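You operate a simulated robot arm through the tools that you are given. There is no shell and no other tool. Be economical: measure what you need, move in short steps, check, and stop when the job is done.

The job below is to be done with a simulated two-armed robot. You get a single attempt, and the scene is never put back.

JOB
Pick up the blue brake block with one hand, pass it to the other hand and put it on the top of the cream table.

It is judged by the outcome, as a careful person would: the job done as asked, and still so three seconds after it is handed in. It fails if anything else is knocked over, pushed out of place, dropped, spilled or broken.

ROBOT AND FRAMES
Two 7-joint arms with two-finger parallel grippers on one trunk, on a base that drives. Base frame: it is fixed to the floor where the robot stands at the start and does not move with it; the origin is under the middle of the robot, x ahead of it, y to its left, z up. Readings come in m, degrees, newtons and seconds.
The left shoulder is at the start at [0.07, 0.163, 1.07], the right one opposite. With the tool pointing down near the work surface each hand reaches from about 0.4 to 0.88 m from the robot's upright axis, wherever it stands, measured 20 degrees to its own side. Places, roughly: blue brake block (5x4x10 cm) [0.5, 0.2, 0.8]; top of the cream table [0.7, -1.5, 0.8]. Payload 3.43 kg a hand.
The TCP of each hand is the grasp point between the finger pads, 0.034 m short of the fingertips. In the tool frame z runs along the fingers and y along their closing line. The gripper opens to 0.128 m. The fingers are 0.024 m wide and 0.012 m thick; the gripper's body (0.048 by 0.13 m) begins 0.096 m behind the TCP.
Orientation is that of the tool frame in the base frame, as [roll, pitch, yaw] about the fixed x, y, z axes, in that order (R = Rz(yaw) Ry(pitch) Rx(roll)). With the fingers straight down and closing along the base's y, the tool's x points along the base's -x, its y along +y and its z along -z.

CONTROLS
- The arms move only by the tool servo_tool. It takes "left_deltas", "right_deltas" or both (then of equal length, played together; a hand with none holds still); each is text: rows parted by semicolons, each of 6 numbers parted by spaces: the shift along the base's x, y, z in m, then the turn, a rotation vector about the base's x, y, z in rad. In form: x y z wx wy wz; .... A call has 1 to 10 rows; each row is the pose to reach, as a shift and turn from the pose commanded when the call began. "left_claw" and "right_claw" are, for a hand that has rows, the closure, from 0 (fully open) to 1 (shut), set as the call begins (left out, the last holds). Rows are played at 5 a second. More than 0.05 m and 8.6 degrees between two rows, or a gripper value outside its range, and nothing of the call is played. Where a pose cannot be reached the arm comes as near as it can. A force on the tool above 40 N (or 10 N above the force at the start of the call, whichever is more), or a blocked arm, ends the call early, and 0.2 s more pass. Each finger travels about 0.153 m/s and halts on what it meets, pressing with about 25 N; the grip force reading is that of the motor and also rises with nothing between the fingers. The clock runs only during rows and for 0.2 s after the last one: add rows that repeat a pose to give the fingers time. The reply holds the time, the measured pose of the TCP, the force on the tool along the base axes, the opening and the grip force, in the units named above and with some noise, with the torque about the TCP (base axes, N m) and any sound that the robot's microphone picked up.
- Cameras (640 x 400 px; columns grow to the right, rows downward): "scene" is now at [0.1422, 0.0055, 1.3039]; the picture's right is [0.09, -1.00, 0.00], its down [-0.52, -0.05, -0.85] and it looks along [0.85, 0.07, -0.52] (base axes); focal length 214 px, centre (320, 200). "left" rides on the left gripper at [0.076, 0.011, -0.16] in its tool frame; the picture's right is [-0.15, 0.99, 0.00], its down [-0.88, -0.13, -0.46] and it looks along [-0.45, -0.07, 0.89] (tool axes); focal length 234 px, centre (320, 200). "right" rides on the right gripper at [0.076, -0.011, -0.16] in its tool frame; the picture's right is [0.15, 0.99, 0.00], its down [-0.88, 0.13, -0.46] and it looks along [-0.45, 0.07, 0.89] (tool axes); focal length 234 px, centre (320, 200). There is no depth. A picture from a camera that has moved, and an enlarged one, comes with that camera's place and axes in the base frame and with its lens.
- snapshot(camera): a new picture of that camera. It takes no simulated time.
- move_column(by): slides the trunk up (or, below 0, down) by that many m; the arms and the scene camera ride with it, the base frame stays. It gives what a move gives, with no picture.
- base_move(legs): drives the robot by 1 to 6 legs, each [ahead, left, turn to the left] in m, m and degrees, along the robot's own axes; the way and the turn of a leg run together, so that a leg with both is an arc; at most 1.5 m and 180 degrees a leg. The arms and the cameras ride along, it lands a little off, and it stops where it bumps. It gives what a move gives.
- aim_head(pan, tilt): turns the head with the scene camera to pan (to the left, within 86 degrees either way) and tilt (down, from -29 to 69), counted from straight ahead of the robot. It gives what a move gives.
- inspect(camera, box): a new picture of the part [left, top, right, bottom] of that camera's present view, enlarged. It takes no simulated time.
- hand_in(): hands the job in; it is judged then, once.

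Work in short steps. Places have to be worked out from the pictures, the camera data and where the tool is seen: move nearer, look again, correct. Check each grasp and each placing, and mend what went wrong. You have 120 turns and 108 pictures in all, those below and enlarged ones among them. Open the grippers and draw the arms clear of the work before you hand the job in, unless the task says otherwise; then end with one line.

The tools are called after "Request:" as a command line: name --argument value ..., lists and objects as JSON in quotes. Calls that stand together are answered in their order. servo_tool: Moves the arms, as the interface text tells. Its arguments: {"type":"object","properties":{"left_deltas":{"type":"string"},"left_claw":{"type":"number"},"right_deltas":{"type":"string"},"right_claw":{"type":"number"}},"required":[]} The other tools are called the same way: move_column (by) slides the trunk up or down; base_move (legs) drives the base; aim_head (pan, tilt) turns the head that bears the scene camera; snapshot (camera) takes a picture; inspect (camera, box) takes an enlarged picture of a part of a camera's view; hand_in () hands the job in.

At the start:

```text
t: 0.0
left_tcp_pos: [0.5724, 0.4418, 1.0945]
left_orientation: [-180.0, 0.0, -179.8]
left_force: [0.1, -0.2, 0.5]
left_moment: [-0.01, -0.02, 0.01]
left_gripper_width: 0.128
left_finger_force: 0.0
right_tcp_pos: [0.5152, -0.0807, 1.0216]
right_orientation: [-179.9, 0.0, -179.9]
right_force: [-0.6, 0.8, 0.7]
right_moment: [-0.02, -0.05, 0.03]
right_gripper_width: 0.128
right_finger_force: 0.1
trunk travel left (down, up): [-0.55, 0.39]
robot x, y, heading: [0.0027, 0.001, -0.0]
head pan, tilt: [5.0, 31.5]
```

scene: 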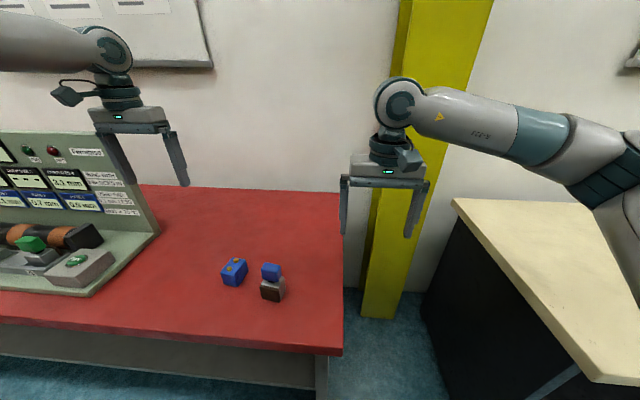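
right: 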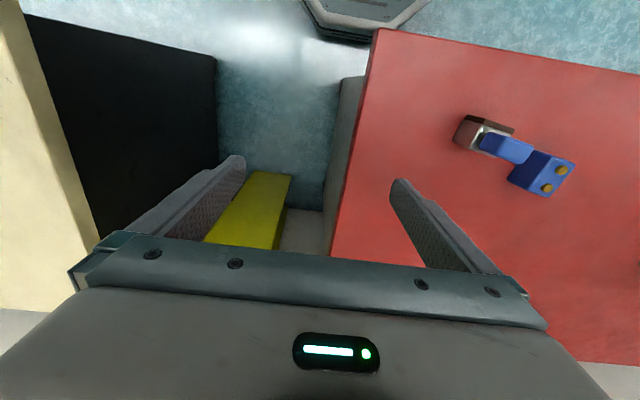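
left: 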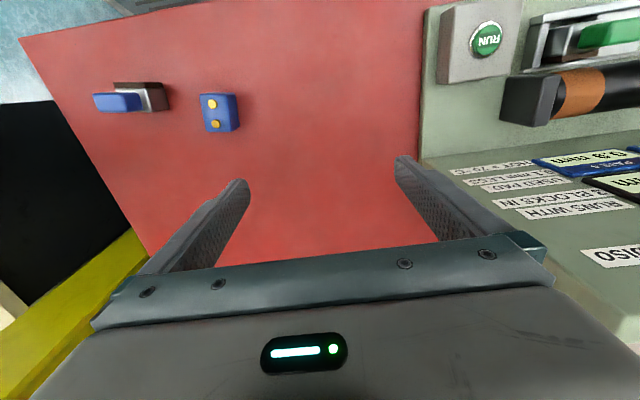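

I see two bluish objects on the red table; I enlarge to tell which is the blue brake block.

Request:
inspect --camera "scene" --box '[190, 230, 350, 330]'

Request:
inspect --camera "left" --box '[70, 60, 270, 185]'

Request:
inspect --camera "scene" --box '[0, 120, 180, 300]'

```text
4.00 times, centred on (270, 280) of scene
camera zoom: at [0.1422, 0.0055, 1.3039], right [0.09, -1.0, 0.0], down [-0.52, -0.05, -0.85], along [0.85, 0.07, -0.52], focal length 858 px, centre (520, -120)
```

zoom: 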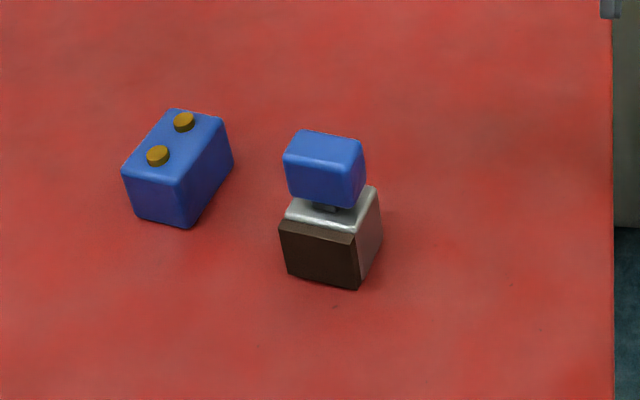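

```text
3.20 times, centred on (170, 122) of left
camera zoom: at [0.4954, 0.4526, 1.2522], right [0.15, 0.99, 0.0], down [0.88, -0.13, 0.46], along [0.45, -0.07, -0.89], focal length 749 px, centre (800, 448)
```

zoom: 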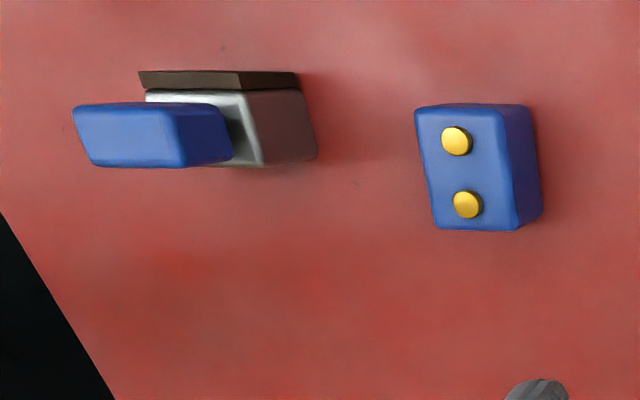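

```text
2.22 times, centred on (90, 210) of scene
camera zoom: at [0.1422, 0.0055, 1.3039], right [0.09, -1.0, 0.0], down [-0.52, -0.05, -0.85], along [0.85, 0.07, -0.52], focal length 477 px, centre (831, 178)
```

zoom: 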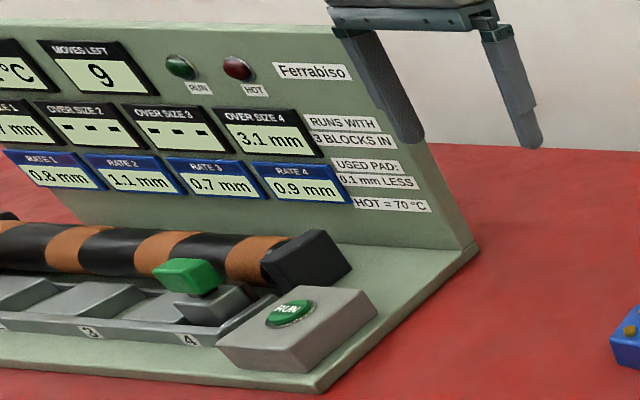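

The brake block is the one with the blue grip on a metal body with a brown pad (like the green one in the machine), near [0.50, 0.165]; the blue box with yellow dots is something else. I bring the left hand over it and move the right hand aside.

Request:
servo_tool --left_deltas "-0.012 -0.045 0 0 0 0; -0.024 -0.09 0 0 0 0; -0.036 -0.135 0 0 0 0; -0.048 -0.18 0 0 0 0; -0.06 -0.225 0 0 0 0; -0.07 -0.27 0 0 0 0; -0.07 -0.27 -0.03 0 0 0; -0.07 -0.27 -0.03 0 0 0" --right_deltas "0 -0.04 0 0 0 0; 0 -0.08 0 0 0 0; 0 -0.12 0 0 0 0; 0 -0.16 0 0 0 0; 0 -0.18 0 0 0 0; 0 -0.2 0 0 0 0; 0 -0.2 0 0 0 0; 0 -0.2 0 0 0 0"

Request:
snapshot --camera "left"

Request:
snapshot --camera "scene"

```text
t: 1.8
left_tcp_pos: [0.5026, 0.168, 1.0629]
left_orientation: [-180.0, 0.0, -179.9]
left_force: [0.4, -0.4, -0.2]
left_moment: [0.02, -0.01, 0.0]
left_gripper_width: 0.1278
left_finger_force: 0.0
right_tcp_pos: [0.5153, -0.2803, 1.0237]
right_orientation: [180.0, 0.0, -180.0]
right_force: [0.1, 0.3, -0.4]
right_moment: [0.02, 0.02, 0.02]
right_gripper_width: 0.1281
right_finger_force: 0.1
trunk travel left (down, up): [-0.55, 0.39]
robot x, y, heading: [0.0017, -0.0022, -0.0]
head pan, tilt: [5.0, 31.5]
```

```text
101 pictures are left
camera left: at [0.4257, 0.1792, 1.2222], right [0.15, 0.99, 0.0], down [0.88, -0.13, 0.46], along [0.45, -0.07, -0.89], focal length 234 px, centre (320, 200)
```

left: 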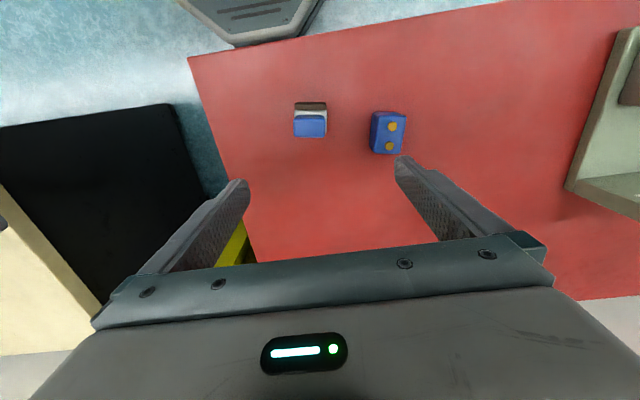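

```text
100 pictures are left
camera scene: at [0.142, 0.0048, 1.304], right [0.09, -1.0, 0.0], down [-0.52, -0.05, -0.85], along [0.85, 0.07, -0.52], focal length 214 px, centre (320, 200)
```

scene: 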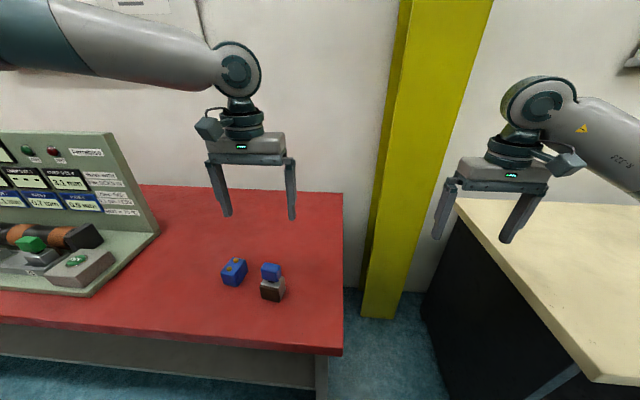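

Enlarge the left view of the block for accurate edges.

Request:
inspect --camera "left" --box '[260, 80, 420, 180]'

```text
4.00 times, centred on (340, 130) of left
camera zoom: at [0.4257, 0.1792, 1.2222], right [0.15, 0.99, 0.0], down [0.88, -0.13, 0.46], along [0.45, -0.07, -0.89], focal length 937 px, centre (240, 480)
```

zoom: 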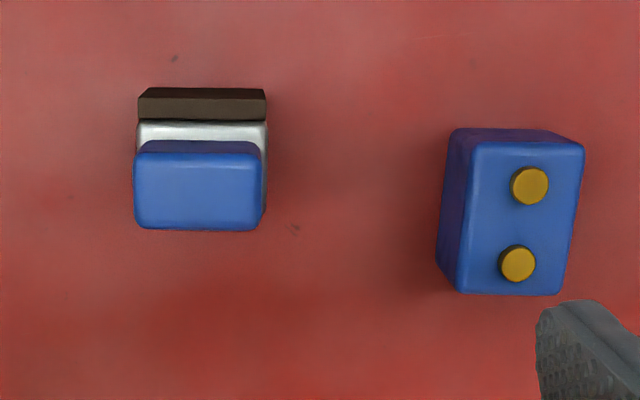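

The block stands with its pad towards me: grip top about [0.478, 0.153, 0.906], roughly 3 cm (x) by 4.2 cm (y). I turn the left hand so it closes along x, with its camera on the +y side, centring on the grip while staying high.

Request:
servo_tool --left_deltas "-0.004 -0.002 0 0 0 -0.14; -0.008 -0.004 0 0 0 -0.28; -0.012 -0.006 0 0 0 -0.42; -0.016 -0.008 0 0 0 -0.56; -0.02 -0.010 0 0 0 -0.7; -0.024 -0.012 0 0 0 -0.84; -0.024 -0.014 0 0 0 -0.98; -0.024 -0.014 0 0 0 -1.12; -0.024 -0.014 0 0 0 -1.26; -0.024 -0.014 0 0 0 -1.4"

Request:
servo_tool --left_deltas "0 0 0 0 0 -0.1; 0 0 0 0 0 -0.1708; 0 0 0 0 0 -0.1708"

Request:
snapshot --camera "left"

Request:
snapshot --camera "scene"

```text
t: 4.0
left_tcp_pos: [0.4778, 0.1573, 1.0625]
left_orientation: [180.0, 0.0, 99.8]
left_force: [1.1, 0.3, -0.2]
left_moment: [-0.03, -0.01, 0.01]
left_gripper_width: 0.1282
left_finger_force: 0.1
right_tcp_pos: [0.5154, -0.2789, 1.0219]
right_orientation: [179.9, 0.0, -179.9]
right_force: [0.1, 0.3, 0.6]
right_moment: [0.04, 0.0, 0.04]
right_gripper_width: 0.1278
right_finger_force: 0.0
trunk travel left (down, up): [-0.55, 0.39]
robot x, y, heading: [-0.0004, 0.0035, -0.1]
head pan, tilt: [5.0, 31.5]
```

```text
t: 4.8
left_tcp_pos: [0.4777, 0.1573, 1.0618]
left_orientation: [-179.9, 0.1, 90.0]
left_force: [-0.6, 0.4, -0.3]
left_moment: [-0.02, 0.01, 0.02]
left_gripper_width: 0.1281
left_finger_force: 0.0
right_tcp_pos: [0.5141, -0.2793, 1.022]
right_orientation: [-179.9, -0.1, -180.0]
right_force: [-0.3, 0.2, 0.0]
right_moment: [0.02, 0.01, -0.02]
right_gripper_width: 0.1278
right_finger_force: 0.0
trunk travel left (down, up): [-0.55, 0.39]
robot x, y, heading: [0.0006, -0.002, 0.1]
head pan, tilt: [5.0, 31.5]
```

```text
98 pictures are left
camera left: at [0.4884, 0.2334, 1.2223], right [0.99, -0.15, 0.0], down [-0.13, -0.88, 0.46], along [-0.07, -0.45, -0.89], focal length 234 px, centre (320, 200)
```

left: 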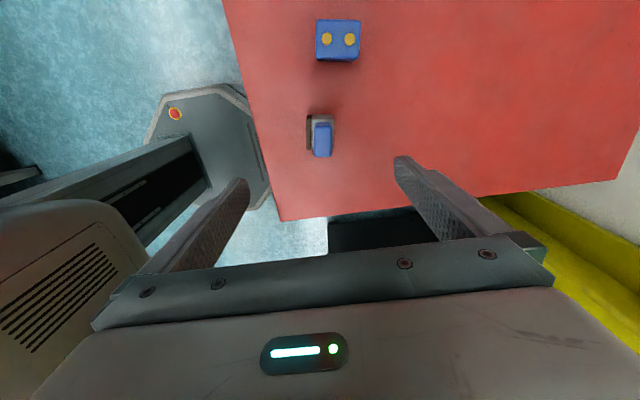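

```text
97 pictures are left
camera scene: at [0.1422, 0.0053, 1.3039], right [0.09, -1.0, 0.0], down [-0.52, -0.05, -0.85], along [0.85, 0.07, -0.52], focal length 214 px, centre (320, 200)
```

scene: 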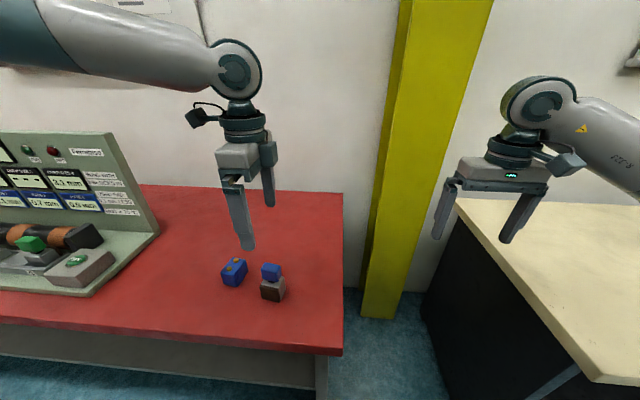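

Request:
inspect --camera "left" --box '[256, 80, 416, 180]'

```text
4.00 times, centred on (336, 130) of left
camera zoom: at [0.4884, 0.2334, 1.2223], right [0.99, -0.15, 0.0], down [-0.13, -0.88, 0.46], along [-0.07, -0.45, -0.89], focal length 937 px, centre (256, 480)
```

zoom: 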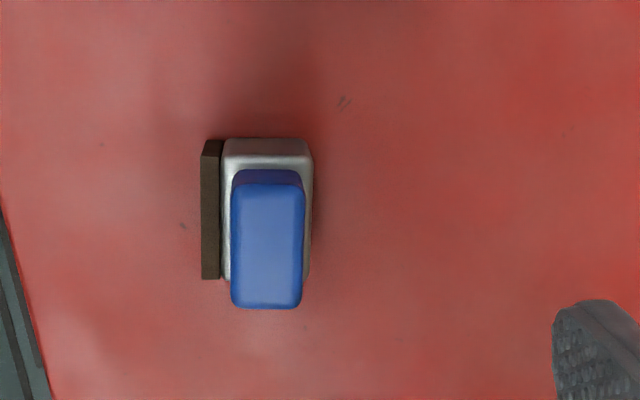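

Two views agree on the grip centre at about [0.480, 0.156], top near z 0.89. I descend partway and check from the scene camera.

Request:
servo_tool --left_deltas "0.002 -0.001 -0.04 0 0 0; 0.002 -0.001 -0.08 0 0 0; 0.002 -0.001 -0.12 0 0 0; 0.002 -0.001 -0.14 0 0 0; 0.002 -0.001 -0.14 0 0 0"

Request:
inspect --camera "scene" --box '[190, 220, 350, 320]'

Request:
snapshot --camera "left"

```text
t: 6.0
left_tcp_pos: [0.4802, 0.1567, 0.9226]
left_orientation: [179.9, 0.1, 90.1]
left_force: [0.4, 0.0, 0.4]
left_moment: [0.06, -0.03, -0.03]
left_gripper_width: 0.1278
left_finger_force: 0.1
right_tcp_pos: [0.5149, -0.2799, 1.0226]
right_orientation: [-180.0, 0.0, 179.9]
right_force: [0.8, -0.7, 0.4]
right_moment: [0.0, 0.03, -0.01]
right_gripper_width: 0.1279
right_finger_force: 0.0
trunk travel left (down, up): [-0.55, 0.39]
robot x, y, heading: [0.0023, -0.005, 0.1]
head pan, tilt: [5.0, 31.5]
```

```text
4.00 times, centred on (270, 270) of scene
camera zoom: at [0.142, 0.0052, 1.304], right [0.09, -1.0, 0.0], down [-0.52, -0.05, -0.85], along [0.85, 0.07, -0.52], focal length 858 px, centre (520, -80)
```

zoom: 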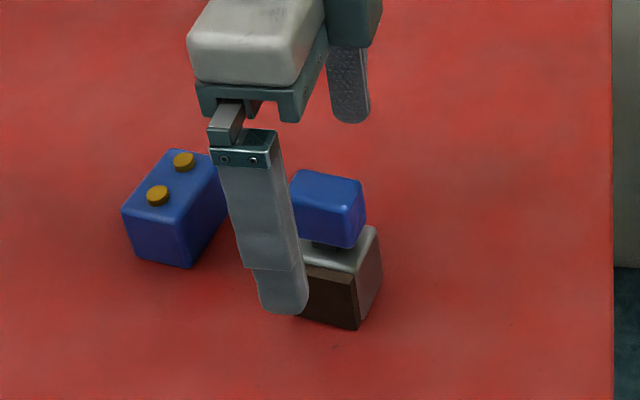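

```text
94 pictures are left
camera left: at [0.4907, 0.232, 1.0818], right [0.99, -0.15, 0.0], down [-0.13, -0.88, 0.46], along [-0.07, -0.45, -0.89], focal length 234 px, centre (320, 200)
```

left: 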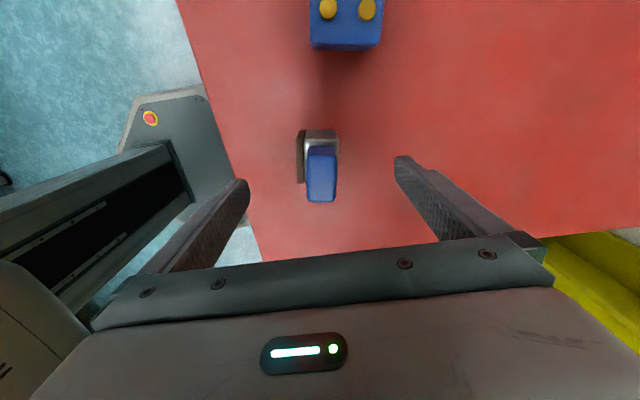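

Grip top now triangulates to z ≈ 0.88 at [0.479, 0.154]. I lower to TCP z ≈ 0.877 and close.

Request:
servo_tool --left_deltas "0 -0.002 -0.025 0 0 0; 0 -0.002 -0.046 0 0 0; 0 -0.002 -0.046 0 0 0"

Request:
inspect --camera "scene" --box '[190, 220, 350, 320]'

```text
t: 6.8
left_tcp_pos: [0.4788, 0.1541, 0.8771]
left_orientation: [-179.9, -0.1, 89.9]
left_force: [0.0, 0.7, -1.5]
left_moment: [0.01, 0.0, -0.02]
left_gripper_width: 0.1279
left_finger_force: 0.0
right_tcp_pos: [0.5144, -0.2786, 1.0227]
right_orientation: [-179.9, -0.1, 179.9]
right_force: [-0.8, 0.1, 0.3]
right_moment: [0.02, 0.02, -0.03]
right_gripper_width: 0.1279
right_finger_force: 0.2
trunk travel left (down, up): [-0.55, 0.39]
robot x, y, heading: [0.0021, 0.0009, 0.1]
head pan, tilt: [5.0, 31.5]
```

```text
4.00 times, centred on (270, 270) of scene
camera zoom: at [0.1419, 0.0052, 1.304], right [0.09, -1.0, 0.0], down [-0.52, -0.05, -0.85], along [0.85, 0.07, -0.52], focal length 858 px, centre (520, -80)
```

zoom: 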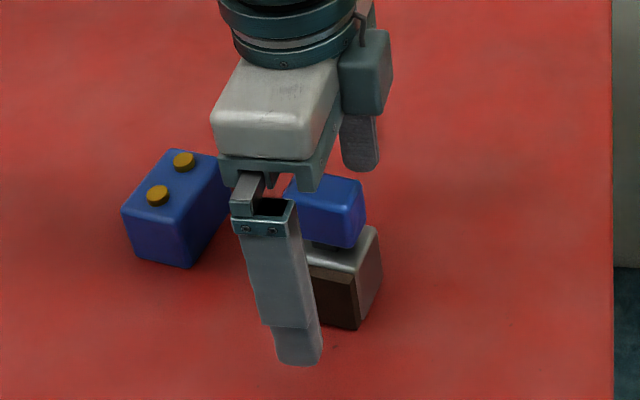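

The scene view suggests the grip's top is higher (~0.905) than the wrist view did, so my tips might be beside the body. I look from the wrist camera before closing.

Request:
snapshot --camera "left"

Request:
inspect --camera "left" --box '[240, 120, 400, 220]'

Request:
snapshot --camera "right"

```text
92 pictures are left
camera left: at [0.49, 0.2297, 1.0364], right [0.99, -0.15, 0.0], down [-0.13, -0.88, 0.46], along [-0.07, -0.45, -0.89], focal length 234 px, centre (320, 200)
```

left: 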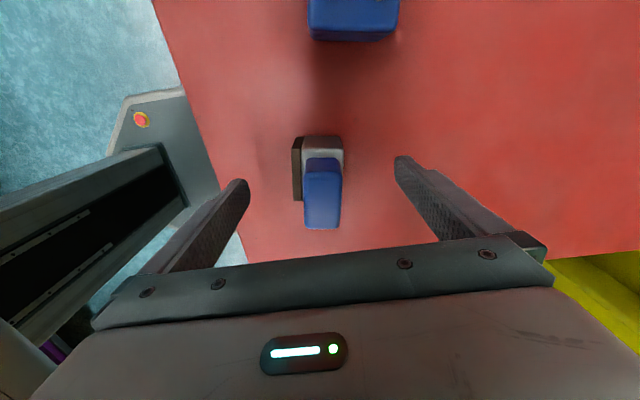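

```text
4.00 times, centred on (320, 170) of left
camera zoom: at [0.49, 0.2297, 1.0364], right [0.99, -0.15, 0.0], down [-0.13, -0.88, 0.46], along [-0.07, -0.45, -0.89], focal length 937 px, centre (320, 320)
```

zoom: 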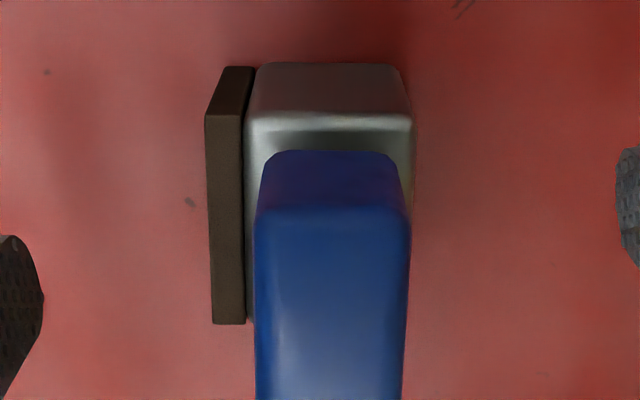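

```text
90 pictures are left
camera right: at [0.4392, -0.2919, 1.1818], right [-0.15, 0.99, 0.0], down [0.88, 0.13, 0.46], along [0.45, 0.07, -0.89], focal length 234 px, centre (320, 200)
```

right: 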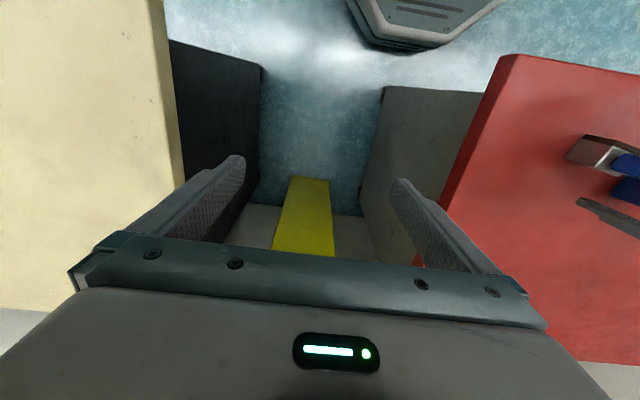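

Scale change of the grip between views gives top z ≈ 0.902 and y ≈ 0.159. I raise to TCP z ≈ 0.903 (tips ~0.869) and close.

Request:
servo_tool --left_deltas "0.001 0.005 0.026 0 0 0; 0.001 0.005 0.026 0 0 0"

Request:
servo_tool --left_deltas "0 0 0 0 0 0; 0 0 0 0 0 0; 0 0 0 0 0 0; 0 0 0 0 0 0; 0 0 0 0 0 0" --left_claw 1

Request:
inspect --camera "scene" --box '[190, 220, 350, 320]'

```text
t: 7.4
left_tcp_pos: [0.4805, 0.1603, 0.902]
left_orientation: [-180.0, 0.0, 90.0]
left_force: [0.7, -0.4, -0.7]
left_moment: [0.02, 0.03, 0.0]
left_gripper_width: 0.1281
left_finger_force: 0.1
right_tcp_pos: [0.5151, -0.2794, 1.0222]
right_orientation: [179.9, -0.1, 180.0]
right_force: [0.5, 1.2, -0.1]
right_moment: [-0.01, 0.01, 0.02]
right_gripper_width: 0.1278
right_finger_force: 0.1
trunk travel left (down, up): [-0.55, 0.39]
robot x, y, heading: [-0.001, 0.002, 0.1]
head pan, tilt: [5.0, 31.5]
```

```text
t: 8.6
left_tcp_pos: [0.4793, 0.159, 0.9037]
left_orientation: [-180.0, 0.1, 90.1]
left_force: [-0.4, 0.5, 1.1]
left_moment: [0.07, -0.01, 0.06]
left_gripper_width: 0.0254
left_finger_force: 24.8
right_tcp_pos: [0.5155, -0.279, 1.023]
right_orientation: [-180.0, 0.1, 180.0]
right_force: [0.2, 0.3, 0.2]
right_moment: [0.0, -0.01, 0.0]
right_gripper_width: 0.1279
right_finger_force: 0.1
trunk travel left (down, up): [-0.55, 0.39]
robot x, y, heading: [-0.0028, -0.0041, -0.1]
head pan, tilt: [5.0, 31.5]
```

```text
4.00 times, centred on (270, 270) of scene
camera zoom: at [0.142, 0.0054, 1.304], right [0.09, -1.0, 0.0], down [-0.52, -0.05, -0.85], along [0.85, 0.07, -0.52], focal length 858 px, centre (520, -80)
```

zoom: 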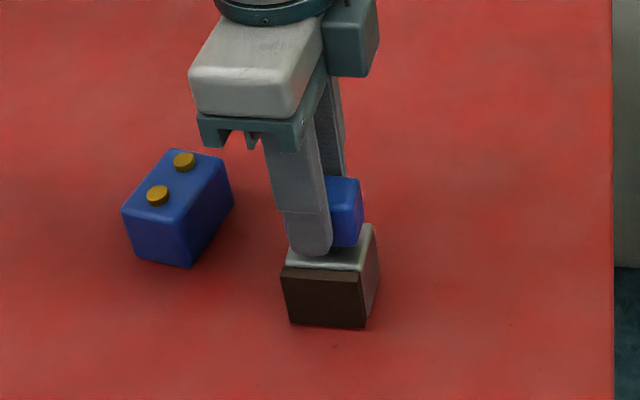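

Gripped at 25 mm width on the blue grip. I lift straight up and check.

Request:
servo_tool --left_deltas "0 0 0.02 0 0 0; 0 0 0.05 0 0 0; 0 0 0.09 0 0 0; 0 0 0.13 0 0 0; 0 0 0.17 0 0 0; 0 0 0.17 0 0 0"

Request:
snapshot --camera "scene"

```text
t: 10.0
left_tcp_pos: [0.4804, 0.1578, 1.0749]
left_orientation: [-179.9, 0.1, 90.0]
left_force: [0.4, -1.0, -3.0]
left_moment: [-0.02, 0.02, -0.03]
left_gripper_width: 0.0258
left_finger_force: 24.7
right_tcp_pos: [0.5151, -0.2797, 1.0215]
right_orientation: [-180.0, 0.0, -180.0]
right_force: [0.7, 0.3, -0.6]
right_moment: [-0.04, 0.01, 0.02]
right_gripper_width: 0.1281
right_finger_force: 0.0
trunk travel left (down, up): [-0.55, 0.39]
robot x, y, heading: [0.0038, -0.0022, -0.1]
head pan, tilt: [5.0, 31.5]
```

```text
88 pictures are left
camera scene: at [0.1429, 0.0056, 1.3038], right [0.09, -1.0, 0.0], down [-0.52, -0.05, -0.85], along [0.85, 0.07, -0.52], focal length 214 px, centre (320, 200)
```

scene: 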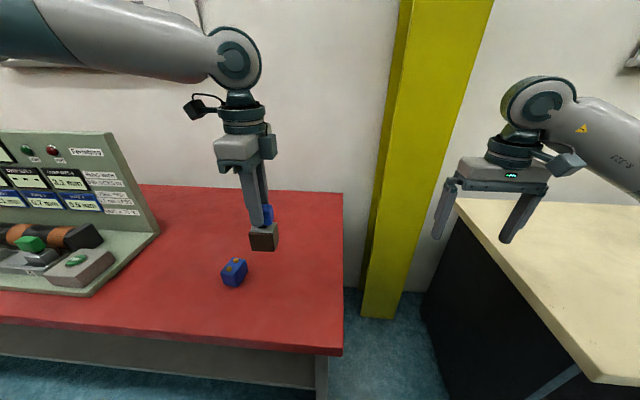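

Block is held well (about 0.3 kg). Next I bring the left hand to about [0.55, 0.0, 1.075] and tilt the right hand 45° forward, keeping it back and to the side.

Request:
servo_tool --left_deltas "0.014 -0.03 0 0 0 0; 0.028 -0.06 0 0 0 0; 0.042 -0.09 0 0 0 0; 0.056 -0.125 0 0 0 0; 0.07 -0.158 0 0 0 0; 0.07 -0.158 0 0 0 0; 0.07 -0.158 0 0 0 0" --right_deltas "-0.012 0 0.015 0 -0.131 0; -0.024 0 0.03 0 -0.262 0; -0.036 0 0.045 0 -0.393 0; -0.048 0 0.06 0 -0.524 0; -0.06 0 0.075 0 -0.655 0; -0.075 0 0.09 0 -0.785 0; -0.075 0 0.09 0 -0.785 0"

Request:
snapshot --camera "scene"

Request:
snapshot --camera "right"

```text
t: 11.6
left_tcp_pos: [0.505, 0.1281, 1.0543]
left_orientation: [-179.9, 0.2, 90.2]
left_force: [1.0, 0.7, -2.3]
left_moment: [-0.02, 0.03, 0.01]
left_gripper_width: 0.0257
left_finger_force: 24.9
left hand out of reach, approached as far as the arm can: row 2, 3, 4, 5, 6, 7
right_tcp_pos: [0.4552, -0.2805, 1.1237]
right_orientation: [-180.0, 44.8, 180.0]
right_force: [0.4, -0.2, -1.4]
right_moment: [-0.01, 0.02, 0.0]
right_gripper_width: 0.1283
right_finger_force: 0.0
right hand out of reach, approached as far as the arm can: row 6, 7
trunk travel left (down, up): [-0.55, 0.39]
robot x, y, heading: [0.0009, -0.0017, -0.2]
head pan, tilt: [5.0, 31.5]
```

```text
87 pictures are left
camera scene: at [0.1454, 0.0059, 1.3035], right [0.09, -1.0, 0.0], down [-0.52, -0.05, -0.85], along [0.85, 0.07, -0.53], focal length 214 px, centre (320, 200)
```

scene: 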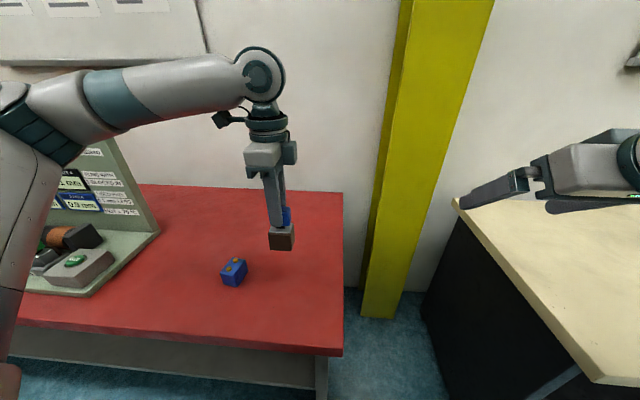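

```text
86 pictures are left
camera right: at [0.2883, -0.2934, 1.1828], right [-0.1, 0.99, -0.1], down [0.3, 0.13, 0.94], along [0.95, 0.07, -0.31], focal length 234 px, centre (320, 200)
```

right: 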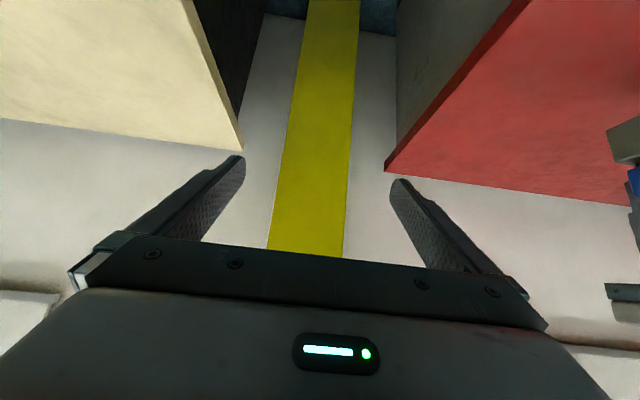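

The left arm hit its reach limit at this height. I raise the trunk so the arms can work lower relative to the shoulders.

Request:
move_column --by 0.22

```text
t: 13.9
left_tcp_pos: [0.5019, 0.1272, 1.2773]
left_orientation: [-179.9, 0.1, 90.1]
left_force: [-0.9, -0.6, -3.3]
left_moment: [0.02, -0.01, 0.01]
left_gripper_width: 0.0255
left_finger_force: 25.3
right_tcp_pos: [0.4524, -0.2818, 1.3447]
right_orientation: [-180.0, 44.9, -180.0]
right_force: [0.3, 0.4, 0.1]
right_moment: [0.02, 0.01, 0.01]
right_gripper_width: 0.1282
right_finger_force: 0.0
trunk travel left (down, up): [-0.77, 0.17]
robot x, y, heading: [-0.0017, -0.0027, -0.1]
head pan, tilt: [5.0, 31.5]
```

Now lower both hands, then move the left towards the middle.

Request:
servo_tool --left_deltas "0 0 -0.04 0 0 0; 0 0 -0.08 0 0 0; 0 0 -0.12 0 0 0; 0 0 -0.16 0 0 0; 0 0 -0.2 0 0 0; 0.01 -0.03 -0.2 0 0 0; 0.02 -0.06 -0.2 0 0 0; 0.028 -0.087 -0.2 0 0 0; 0.028 -0.107 -0.2 0 0 0" --right_deltas "0 0 -0.04 0 0 0; 0 0 -0.08 0 0 0; 0 0 -0.12 0 0 0; 0 0 -0.16 0 0 0; 0 0 -0.19 0 0 0; -0.01 0.02 -0.19 0 0 0; -0.02 0.04 -0.19 0 0 0; -0.03 0.06 -0.19 0 0 0; -0.05 0.08 -0.19 0 0 0"

Request:
snapshot --camera "scene"

```text
t: 15.9
left_tcp_pos: [0.5051, 0.1342, 1.1083]
left_orientation: [180.0, 0.2, 90.0]
left_force: [0.3, -0.7, -2.0]
left_moment: [0.0, 0.01, 0.01]
left_gripper_width: 0.0257
left_finger_force: 24.5
left hand out of reach, approached as far as the arm can: row 5, 6, 7, 8, 9
right_tcp_pos: [0.5335, -0.173, 1.1919]
right_orientation: [180.0, 44.6, 180.0]
right_force: [-0.1, 0.4, 0.1]
right_moment: [-0.02, 0.0, 0.0]
right_gripper_width: 0.128
right_finger_force: 0.0
right hand out of reach, approached as far as the arm can: row 1, 2, 3, 4, 5, 6, 7, 8, 9
trunk travel left (down, up): [-0.77, 0.17]
robot x, y, heading: [-0.0041, 0.0016, 0.0]
head pan, tilt: [5.0, 31.5]
```

```text
85 pictures are left
camera scene: at [0.1426, 0.0076, 1.5239], right [0.09, -1.0, 0.0], down [-0.52, -0.05, -0.85], along [0.85, 0.07, -0.52], focal length 214 px, centre (320, 200)
```

scene: 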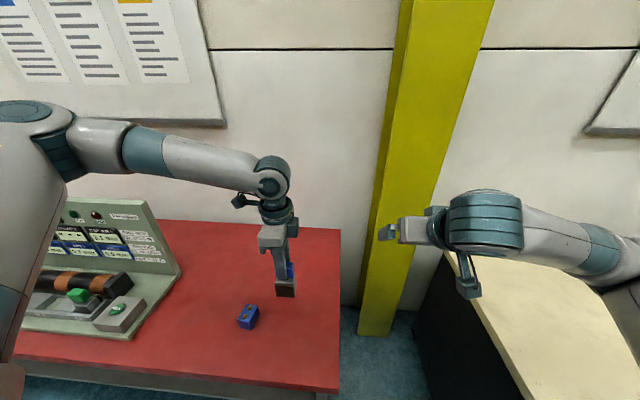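

The left wrist seems limited by its yaw and the right by being too near. I turn the left hand (and block) 45° back and move it further out, so the right can approach diagonally from the near-right side.

Request:
servo_tool --left_deltas "0.015 0 0 0 0 0.13; 0.03 0 0 0 0 0.26; 0.045 0 0 0 0 0.39; 0.06 0 0 0 0 0.52; 0.08 0 0 0 0 0.65; 0.1 0 0 0 0 0.785; 0.12 -0.02 -0.01 0 0 0.785; 0.12 -0.04 -0.02 0 0 0.785; 0.12 -0.04 -0.02 0 0 0.785"

Request:
snapshot --camera "scene"

Request:
snapshot --camera "right"

```text
t: 17.9
left_tcp_pos: [0.584, 0.1646, 1.1074]
left_orientation: [179.9, 0.2, 135.2]
left_force: [-0.5, -0.1, -2.6]
left_moment: [0.04, 0.03, -0.02]
left_gripper_width: 0.0255
left_finger_force: 24.6
left hand out of reach, approached as far as the arm can: row 1, 2, 3, 4, 5, 6, 7, 8, 9
right_tcp_pos: [0.534, -0.1751, 1.1914]
right_orientation: [180.0, 44.7, 180.0]
right_force: [0.2, 0.0, 0.0]
right_moment: [-0.01, -0.01, -0.02]
right_gripper_width: 0.128
right_finger_force: 0.0
trunk travel left (down, up): [-0.77, 0.17]
robot x, y, heading: [-0.0027, -0.0024, -0.1]
head pan, tilt: [5.0, 31.5]
```

```text
84 pictures are left
camera scene: at [0.1427, 0.0054, 1.5239], right [0.09, -1.0, 0.0], down [-0.52, -0.05, -0.85], along [0.85, 0.07, -0.52], focal length 214 px, centre (320, 200)
```

scene: 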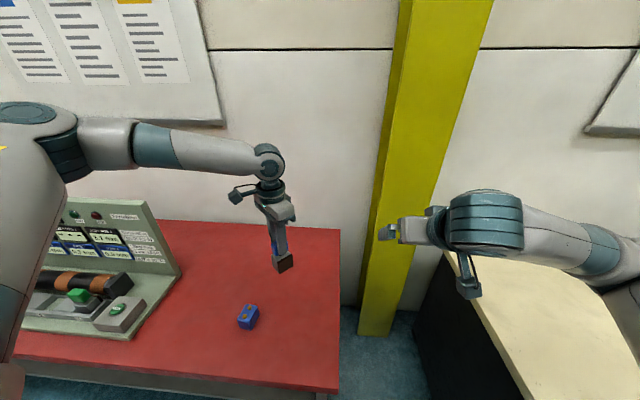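

```text
83 pictures are left
camera right: at [0.3679, -0.1874, 1.2516], right [-0.1, 0.99, -0.1], down [0.3, 0.13, 0.94], along [0.95, 0.07, -0.32], focal length 234 px, centre (320, 200)
```

right: 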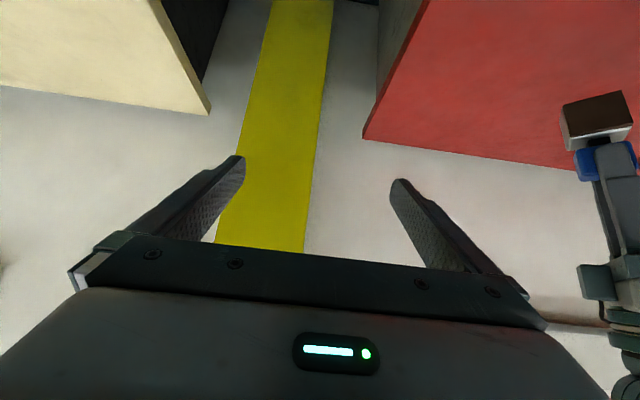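

The left drifts outward when asked to cross to the middle. I test whether going lower frees it.

Request:
servo_tool --left_deltas "0 0 -0.03 0 0 0; 0 0 -0.06 0 0 0; 0 0 -0.08 0 0 0; 0 -0.03 -0.08 0 0 0; 0 -0.06 -0.08 0 0 0; 0 -0.09 -0.08 0 0 0; 0 -0.09 -0.08 0 0 0"

```text
t: 19.5
left_tcp_pos: [0.5456, 0.161, 1.0644]
left_orientation: [-179.9, 0.3, 135.3]
left_force: [0.0, -0.2, -2.9]
left_moment: [0.02, 0.04, 0.02]
left_gripper_width: 0.0256
left_finger_force: 24.0
left hand out of reach, approached as far as the arm can: row 1, 2, 3, 4, 5, 6, 7
right_tcp_pos: [0.5346, -0.1752, 1.1917]
right_orientation: [179.9, 44.8, 180.0]
right_force: [0.1, 0.2, -0.5]
right_moment: [-0.01, -0.01, -0.01]
right_gripper_width: 0.1279
right_finger_force: 0.0
trunk travel left (down, up): [-0.77, 0.17]
robot x, y, heading: [-0.0019, -0.002, 0.0]
head pan, tilt: [5.0, 31.5]
```

I check whether deltas count from the commanded (unreached) pose by sending a zero row to both hands.

Request:
servo_tool --left_deltas "0 0 0 0 0 0" --right_deltas "0 0 0 0 0 0"

```text
t: 19.9
left_tcp_pos: [0.546, 0.1627, 1.0648]
left_orientation: [-179.9, 0.2, 135.1]
left_force: [0.8, -0.1, -3.2]
left_moment: [-0.01, -0.01, 0.02]
left_gripper_width: 0.0258
left_finger_force: 24.8
right_tcp_pos: [0.5337, -0.1753, 1.1929]
right_orientation: [180.0, 44.7, -179.9]
right_force: [-0.2, -0.4, 0.7]
right_moment: [-0.01, 0.0, -0.02]
right_gripper_width: 0.128
right_finger_force: 0.0
trunk travel left (down, up): [-0.77, 0.17]
robot x, y, heading: [-0.0024, 0.0009, -0.1]
head pan, tilt: [5.0, 31.5]
```

So the pose really is at a limit. I try turning the left hand back to its home yaw, where it moved freely at first.

Request:
servo_tool --left_deltas "0 0.01 0.005 0 0 0.13; 0 0.02 0.01 0 0 0.26; 0 0.02 0.015 0 0 0.39; 0 0.02 0.02 0 0 0.52; 0 0.02 0.02 0 0 0.65; 0 0.02 0.02 0 0 0.785; 0 0.02 0.02 0 0 0.785"

Request:
snapshot --camera "scene"

```text
t: 21.5
left_tcp_pos: [0.5463, 0.183, 1.083]
left_orientation: [179.9, 0.0, -179.9]
left_force: [-0.1, -0.4, -3.4]
left_moment: [0.03, 0.05, 0.02]
left_gripper_width: 0.0257
left_finger_force: 25.1
right_tcp_pos: [0.5335, -0.1756, 1.1919]
right_orientation: [180.0, 44.7, 180.0]
right_force: [-0.1, -0.7, 0.1]
right_moment: [0.0, -0.01, -0.01]
right_gripper_width: 0.1279
right_finger_force: 0.1
trunk travel left (down, up): [-0.77, 0.17]
robot x, y, heading: [-0.0011, -0.0012, -0.2]
head pan, tilt: [5.0, 31.5]
```

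```text
82 pictures are left
camera scene: at [0.1424, 0.0055, 1.5239], right [0.09, -1.0, 0.0], down [-0.52, -0.05, -0.85], along [0.85, 0.07, -0.52], focal length 214 px, centre (320, 200)
```

scene: 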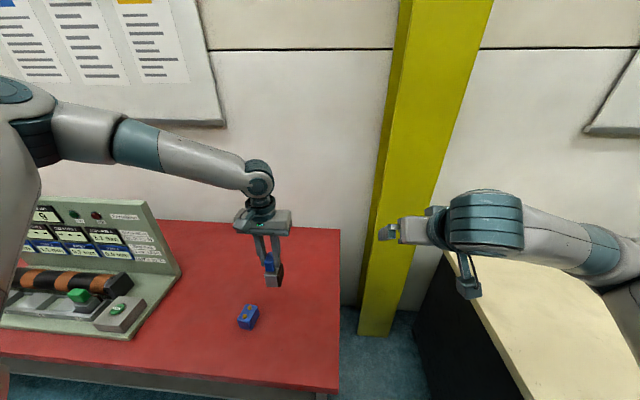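

Free again at this yaw. Now I move it toward the middle.

Request:
servo_tool --left_deltas "0.005 -0.04 0 0 0 0; 0.01 -0.08 0 0 0 0; 0.01 -0.12 0 0 0 0; 0.01 -0.12 0 0 0 0"

```text
t: 22.5
left_tcp_pos: [0.5322, 0.1423, 1.1045]
left_orientation: [180.0, 0.0, -180.0]
left_force: [-0.2, 0.0, -3.1]
left_moment: [0.02, 0.04, -0.02]
left_gripper_width: 0.0256
left_finger_force: 24.7
left hand out of reach, approached as far as the arm can: row 1, 2, 3, 4
right_tcp_pos: [0.5342, -0.1751, 1.1928]
right_orientation: [-180.0, 44.7, -179.9]
right_force: [0.1, -0.2, -0.2]
right_moment: [0.0, 0.04, -0.01]
right_gripper_width: 0.1278
right_finger_force: 0.1
trunk travel left (down, up): [-0.77, 0.17]
robot x, y, heading: [-0.003, 0.0018, 0.3]
head pan, tilt: [5.0, 31.5]
```

I try the same at the height where the right hand managed it at the start (hand near shoulder height).

Request:
servo_tool --left_deltas "0 0.01 0.04 0 0 0; 0 0.01 0.08 0 0 0; 0 0.01 0.12 0 0 0; 0 0.01 0.15 0 0 0; 0 -0.02 0.15 0 0 0; 0 -0.05 0.15 0 0 0; 0 -0.08 0.15 0 0 0; 0 -0.11 0.15 0 0 0; 0 -0.11 0.15 0 0 0"

Request:
snapshot --camera "scene"

```text
t: 24.5
left_tcp_pos: [0.5231, 0.1311, 1.2506]
left_orientation: [-179.9, 0.2, -179.8]
left_force: [-0.8, 0.2, -3.0]
left_moment: [0.01, -0.02, -0.01]
left_gripper_width: 0.0258
left_finger_force: 24.6
left hand out of reach, approached as far as the arm can: row 5, 6, 7, 8, 9
right_tcp_pos: [0.5333, -0.1751, 1.1942]
right_orientation: [-180.0, 44.8, 180.0]
right_force: [-0.2, -0.3, 0.4]
right_moment: [0.0, -0.01, -0.03]
right_gripper_width: 0.128
right_finger_force: 0.0
trunk travel left (down, up): [-0.77, 0.17]
robot x, y, heading: [-0.0004, -0.0001, -0.1]
head pan, tilt: [5.0, 31.5]
```

```text
81 pictures are left
camera scene: at [0.1413, 0.0055, 1.524], right [0.09, -1.0, 0.0], down [-0.52, -0.05, -0.85], along [0.85, 0.07, -0.52], focal length 214 px, centre (320, 200)
```

scene: 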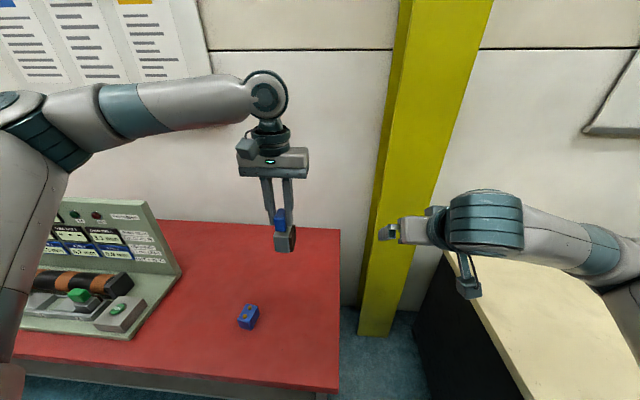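

The left hand stays limited to y ≥ 0.13, so I'll do the handover there: pad now faces the right side (−y), and the right hand should come in pointing +y, 45° down, closing along x. I rotate the right hand about vertical by 90°.

Request:
servo_tool --right_deltas "0 0 0.01 0 0 0.14; 0 0 0.02 0 0 0.28; 0 0 0.03 0 0 0.42; 0 0 0.03 0 0 0.56; 0 0 0.03 0 0 0.7; 0 0 0.03 0 0 0.84; 0 0 0.03 0 0 0.98; 0 0 0.03 0 0 1.12; 0 0 0.03 0 0 1.26; 0 0 0.03 0 0 1.4"

Request:
servo_tool --right_deltas "0 0 0 0 0 0.1; 0 0 0 0 0 0.171; 0 0 0 0 0 0.171"

Request:
snapshot --camera "scene"

Request:
snapshot --camera "right"

```text
t: 26.7
left_tcp_pos: [0.523, 0.129, 1.2496]
left_orientation: [-180.0, 0.1, -179.9]
left_force: [0.6, -0.6, -4.2]
left_moment: [0.04, 0.03, 0.01]
left_gripper_width: 0.0256
left_finger_force: 24.9
right_tcp_pos: [0.5346, -0.1784, 1.2214]
right_orientation: [179.9, 44.9, -119.9]
right_force: [-0.3, -0.7, -0.1]
right_moment: [0.0, -0.02, 0.0]
right_gripper_width: 0.128
right_finger_force: 0.0
right hand out of reach, approached as far as the arm can: row 8, 9, 10
trunk travel left (down, up): [-0.77, 0.17]
robot x, y, heading: [-0.0017, -0.0012, 0.0]
head pan, tilt: [5.0, 31.5]
```

```text
t: 27.5
left_tcp_pos: [0.5223, 0.1298, 1.25]
left_orientation: [-180.0, 0.2, -179.9]
left_force: [-0.8, -0.3, -3.1]
left_moment: [0.0, -0.01, -0.03]
left_gripper_width: 0.0257
left_finger_force: 24.7
right_tcp_pos: [0.5143, -0.1763, 1.2337]
right_orientation: [-179.2, 43.8, -116.3]
right_force: [0.3, -0.3, 0.6]
right_moment: [0.01, -0.01, -0.03]
right_gripper_width: 0.1282
right_finger_force: 0.1
right hand out of reach, approached as far as the arm can: row 1, 2, 3
trunk travel left (down, up): [-0.77, 0.17]
robot x, y, heading: [-0.0044, -0.0019, -0.0]
head pan, tilt: [5.0, 31.5]
```

```text
80 pictures are left
camera scene: at [0.1419, 0.0047, 1.524], right [0.09, -1.0, 0.0], down [-0.52, -0.05, -0.85], along [0.85, 0.07, -0.52], focal length 214 px, centre (320, 200)
```

scene: 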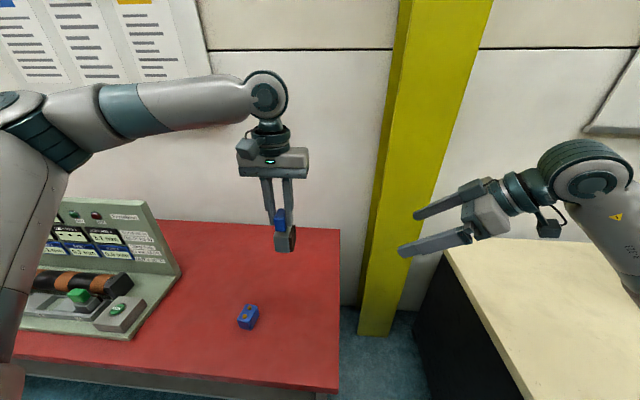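

```text
79 pictures are left
camera right: at [0.4504, -0.3299, 1.2953], right [-0.93, 0.35, -0.11], down [0.02, 0.35, 0.94], along [0.37, 0.87, -0.33], focal length 234 px, centre (320, 200)
```

right: 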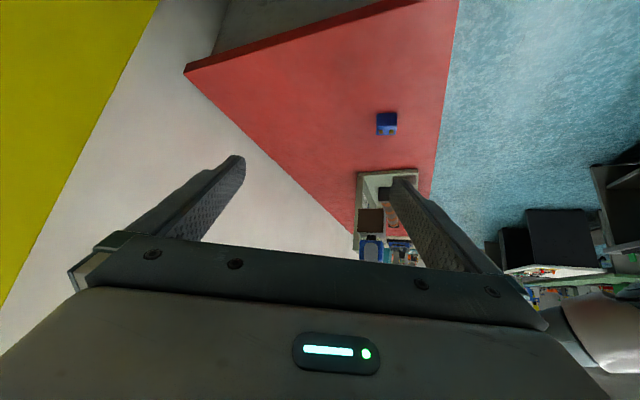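

The right hand reached 64° of yaw pointing toward the block. I rotate the left hand −26° so the pad faces it squarely, and bring the right hand nearer.

Request:
servo_tool --left_deltas "0.01 0 0 0 0 -0.11; 0.02 0 0 0 0 -0.22; 0.03 0 0 0 0 -0.33; 0.03 0 0 0 0 -0.45; 0.03 0 0 0 0 -0.45; 0.03 0 0 0 0 -0.45" --right_deltas "0 0.035 0.01 0 0 0; 0 0.07 0.02 0 0 0; 0 0.105 0.03 0 0 0; 0 0.14 0.04 0 0 0; 0 0.18 0.04 0 0 0; 0 0.18 0.04 0 0 0"

Request:
snapshot --camera "scene"

Request:
snapshot --camera "right"

```text
t: 28.9
left_tcp_pos: [0.5461, 0.1392, 1.2572]
left_orientation: [179.9, 0.1, 154.3]
left_force: [0.0, 0.2, -3.2]
left_moment: [0.04, 0.02, -0.01]
left_gripper_width: 0.0256
left_finger_force: 25.5
left hand out of reach, approached as far as the arm can: row 1, 2, 3, 4, 5, 6
right_tcp_pos: [0.515, 0.0017, 1.2736]
right_orientation: [-179.3, 43.7, -116.2]
right_force: [0.2, 0.0, 0.8]
right_moment: [0.03, 0.01, 0.01]
right_gripper_width: 0.1277
right_finger_force: 0.1
trunk travel left (down, up): [-0.77, 0.17]
robot x, y, heading: [0.0018, 0.0019, 0.1]
head pan, tilt: [5.0, 31.5]
```

```text
78 pictures are left
camera scene: at [0.1431, 0.0039, 1.5238], right [0.09, -1.0, 0.0], down [-0.52, -0.04, -0.85], along [0.85, 0.08, -0.52], focal length 214 px, centre (320, 200)
```

scene: 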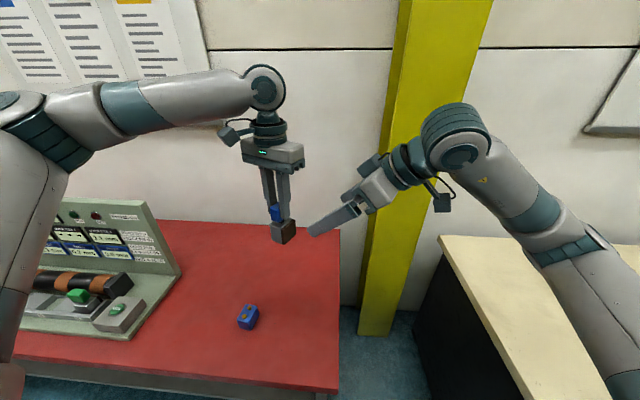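

```text
77 pictures are left
camera right: at [0.4507, -0.1519, 1.3351], right [-0.93, 0.35, -0.11], down [0.02, 0.35, 0.94], along [0.37, 0.87, -0.33], focal length 234 px, centre (320, 200)
```

right: 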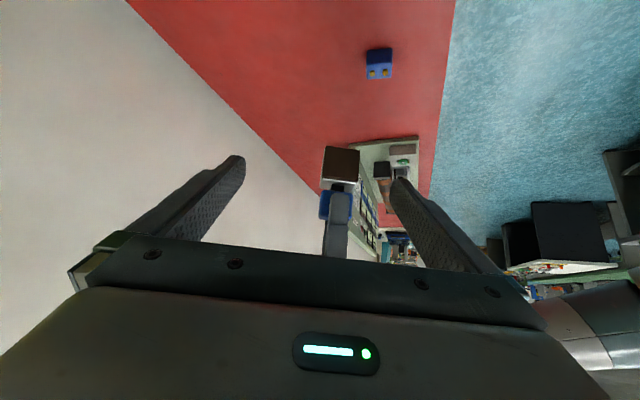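

Aligned well; the block sits about 3 cm to the picture's right of the right hand's centreline. I move the right hand to a pre-grasp 10 cm back along its axis and look.

Request:
servo_tool --right_deltas "-0.003 0.028 -0.004 0 0 0; -0.0055 0.056 -0.008 0 0 0; -0.0055 0.056 -0.008 0 0 0"

Request:
snapshot --camera "right"

Request:
inspect --camera "scene" --box '[220, 120, 420, 245]'

```text
t: 29.7
left_tcp_pos: [0.5471, 0.1396, 1.2583]
left_orientation: [179.9, 0.1, 154.3]
left_force: [-0.1, -0.1, -3.1]
left_moment: [0.03, 0.03, 0.02]
left_gripper_width: 0.0257
left_finger_force: 24.9
right_tcp_pos: [0.5092, 0.0587, 1.2649]
right_orientation: [-179.2, 43.7, -116.3]
right_force: [-0.3, -0.6, -0.1]
right_moment: [0.01, 0.0, 0.02]
right_gripper_width: 0.1281
right_finger_force: 0.1
trunk travel left (down, up): [-0.77, 0.17]
robot x, y, heading: [-0.0013, -0.0012, 0.1]
head pan, tilt: [5.0, 31.5]
```

```text
76 pictures are left
camera right: at [0.4441, -0.0949, 1.3262], right [-0.93, 0.35, -0.11], down [0.02, 0.35, 0.94], along [0.37, 0.87, -0.33], focal length 234 px, centre (320, 200)
```

right: 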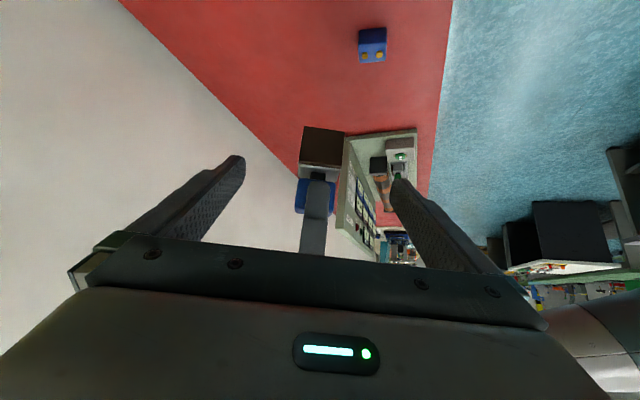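

```text
3.20 times, centred on (320, 182) of scene
camera zoom: at [0.1424, 0.0042, 1.5239], right [0.09, -1.0, 0.0], down [-0.52, -0.04, -0.85], along [0.85, 0.07, -0.52], focal length 686 px, centre (320, 256)
```

zoom: 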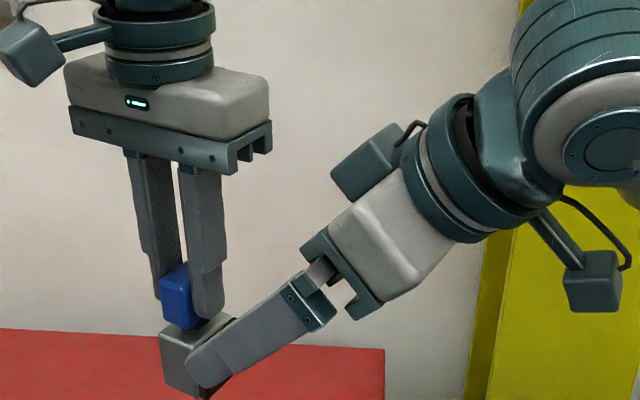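

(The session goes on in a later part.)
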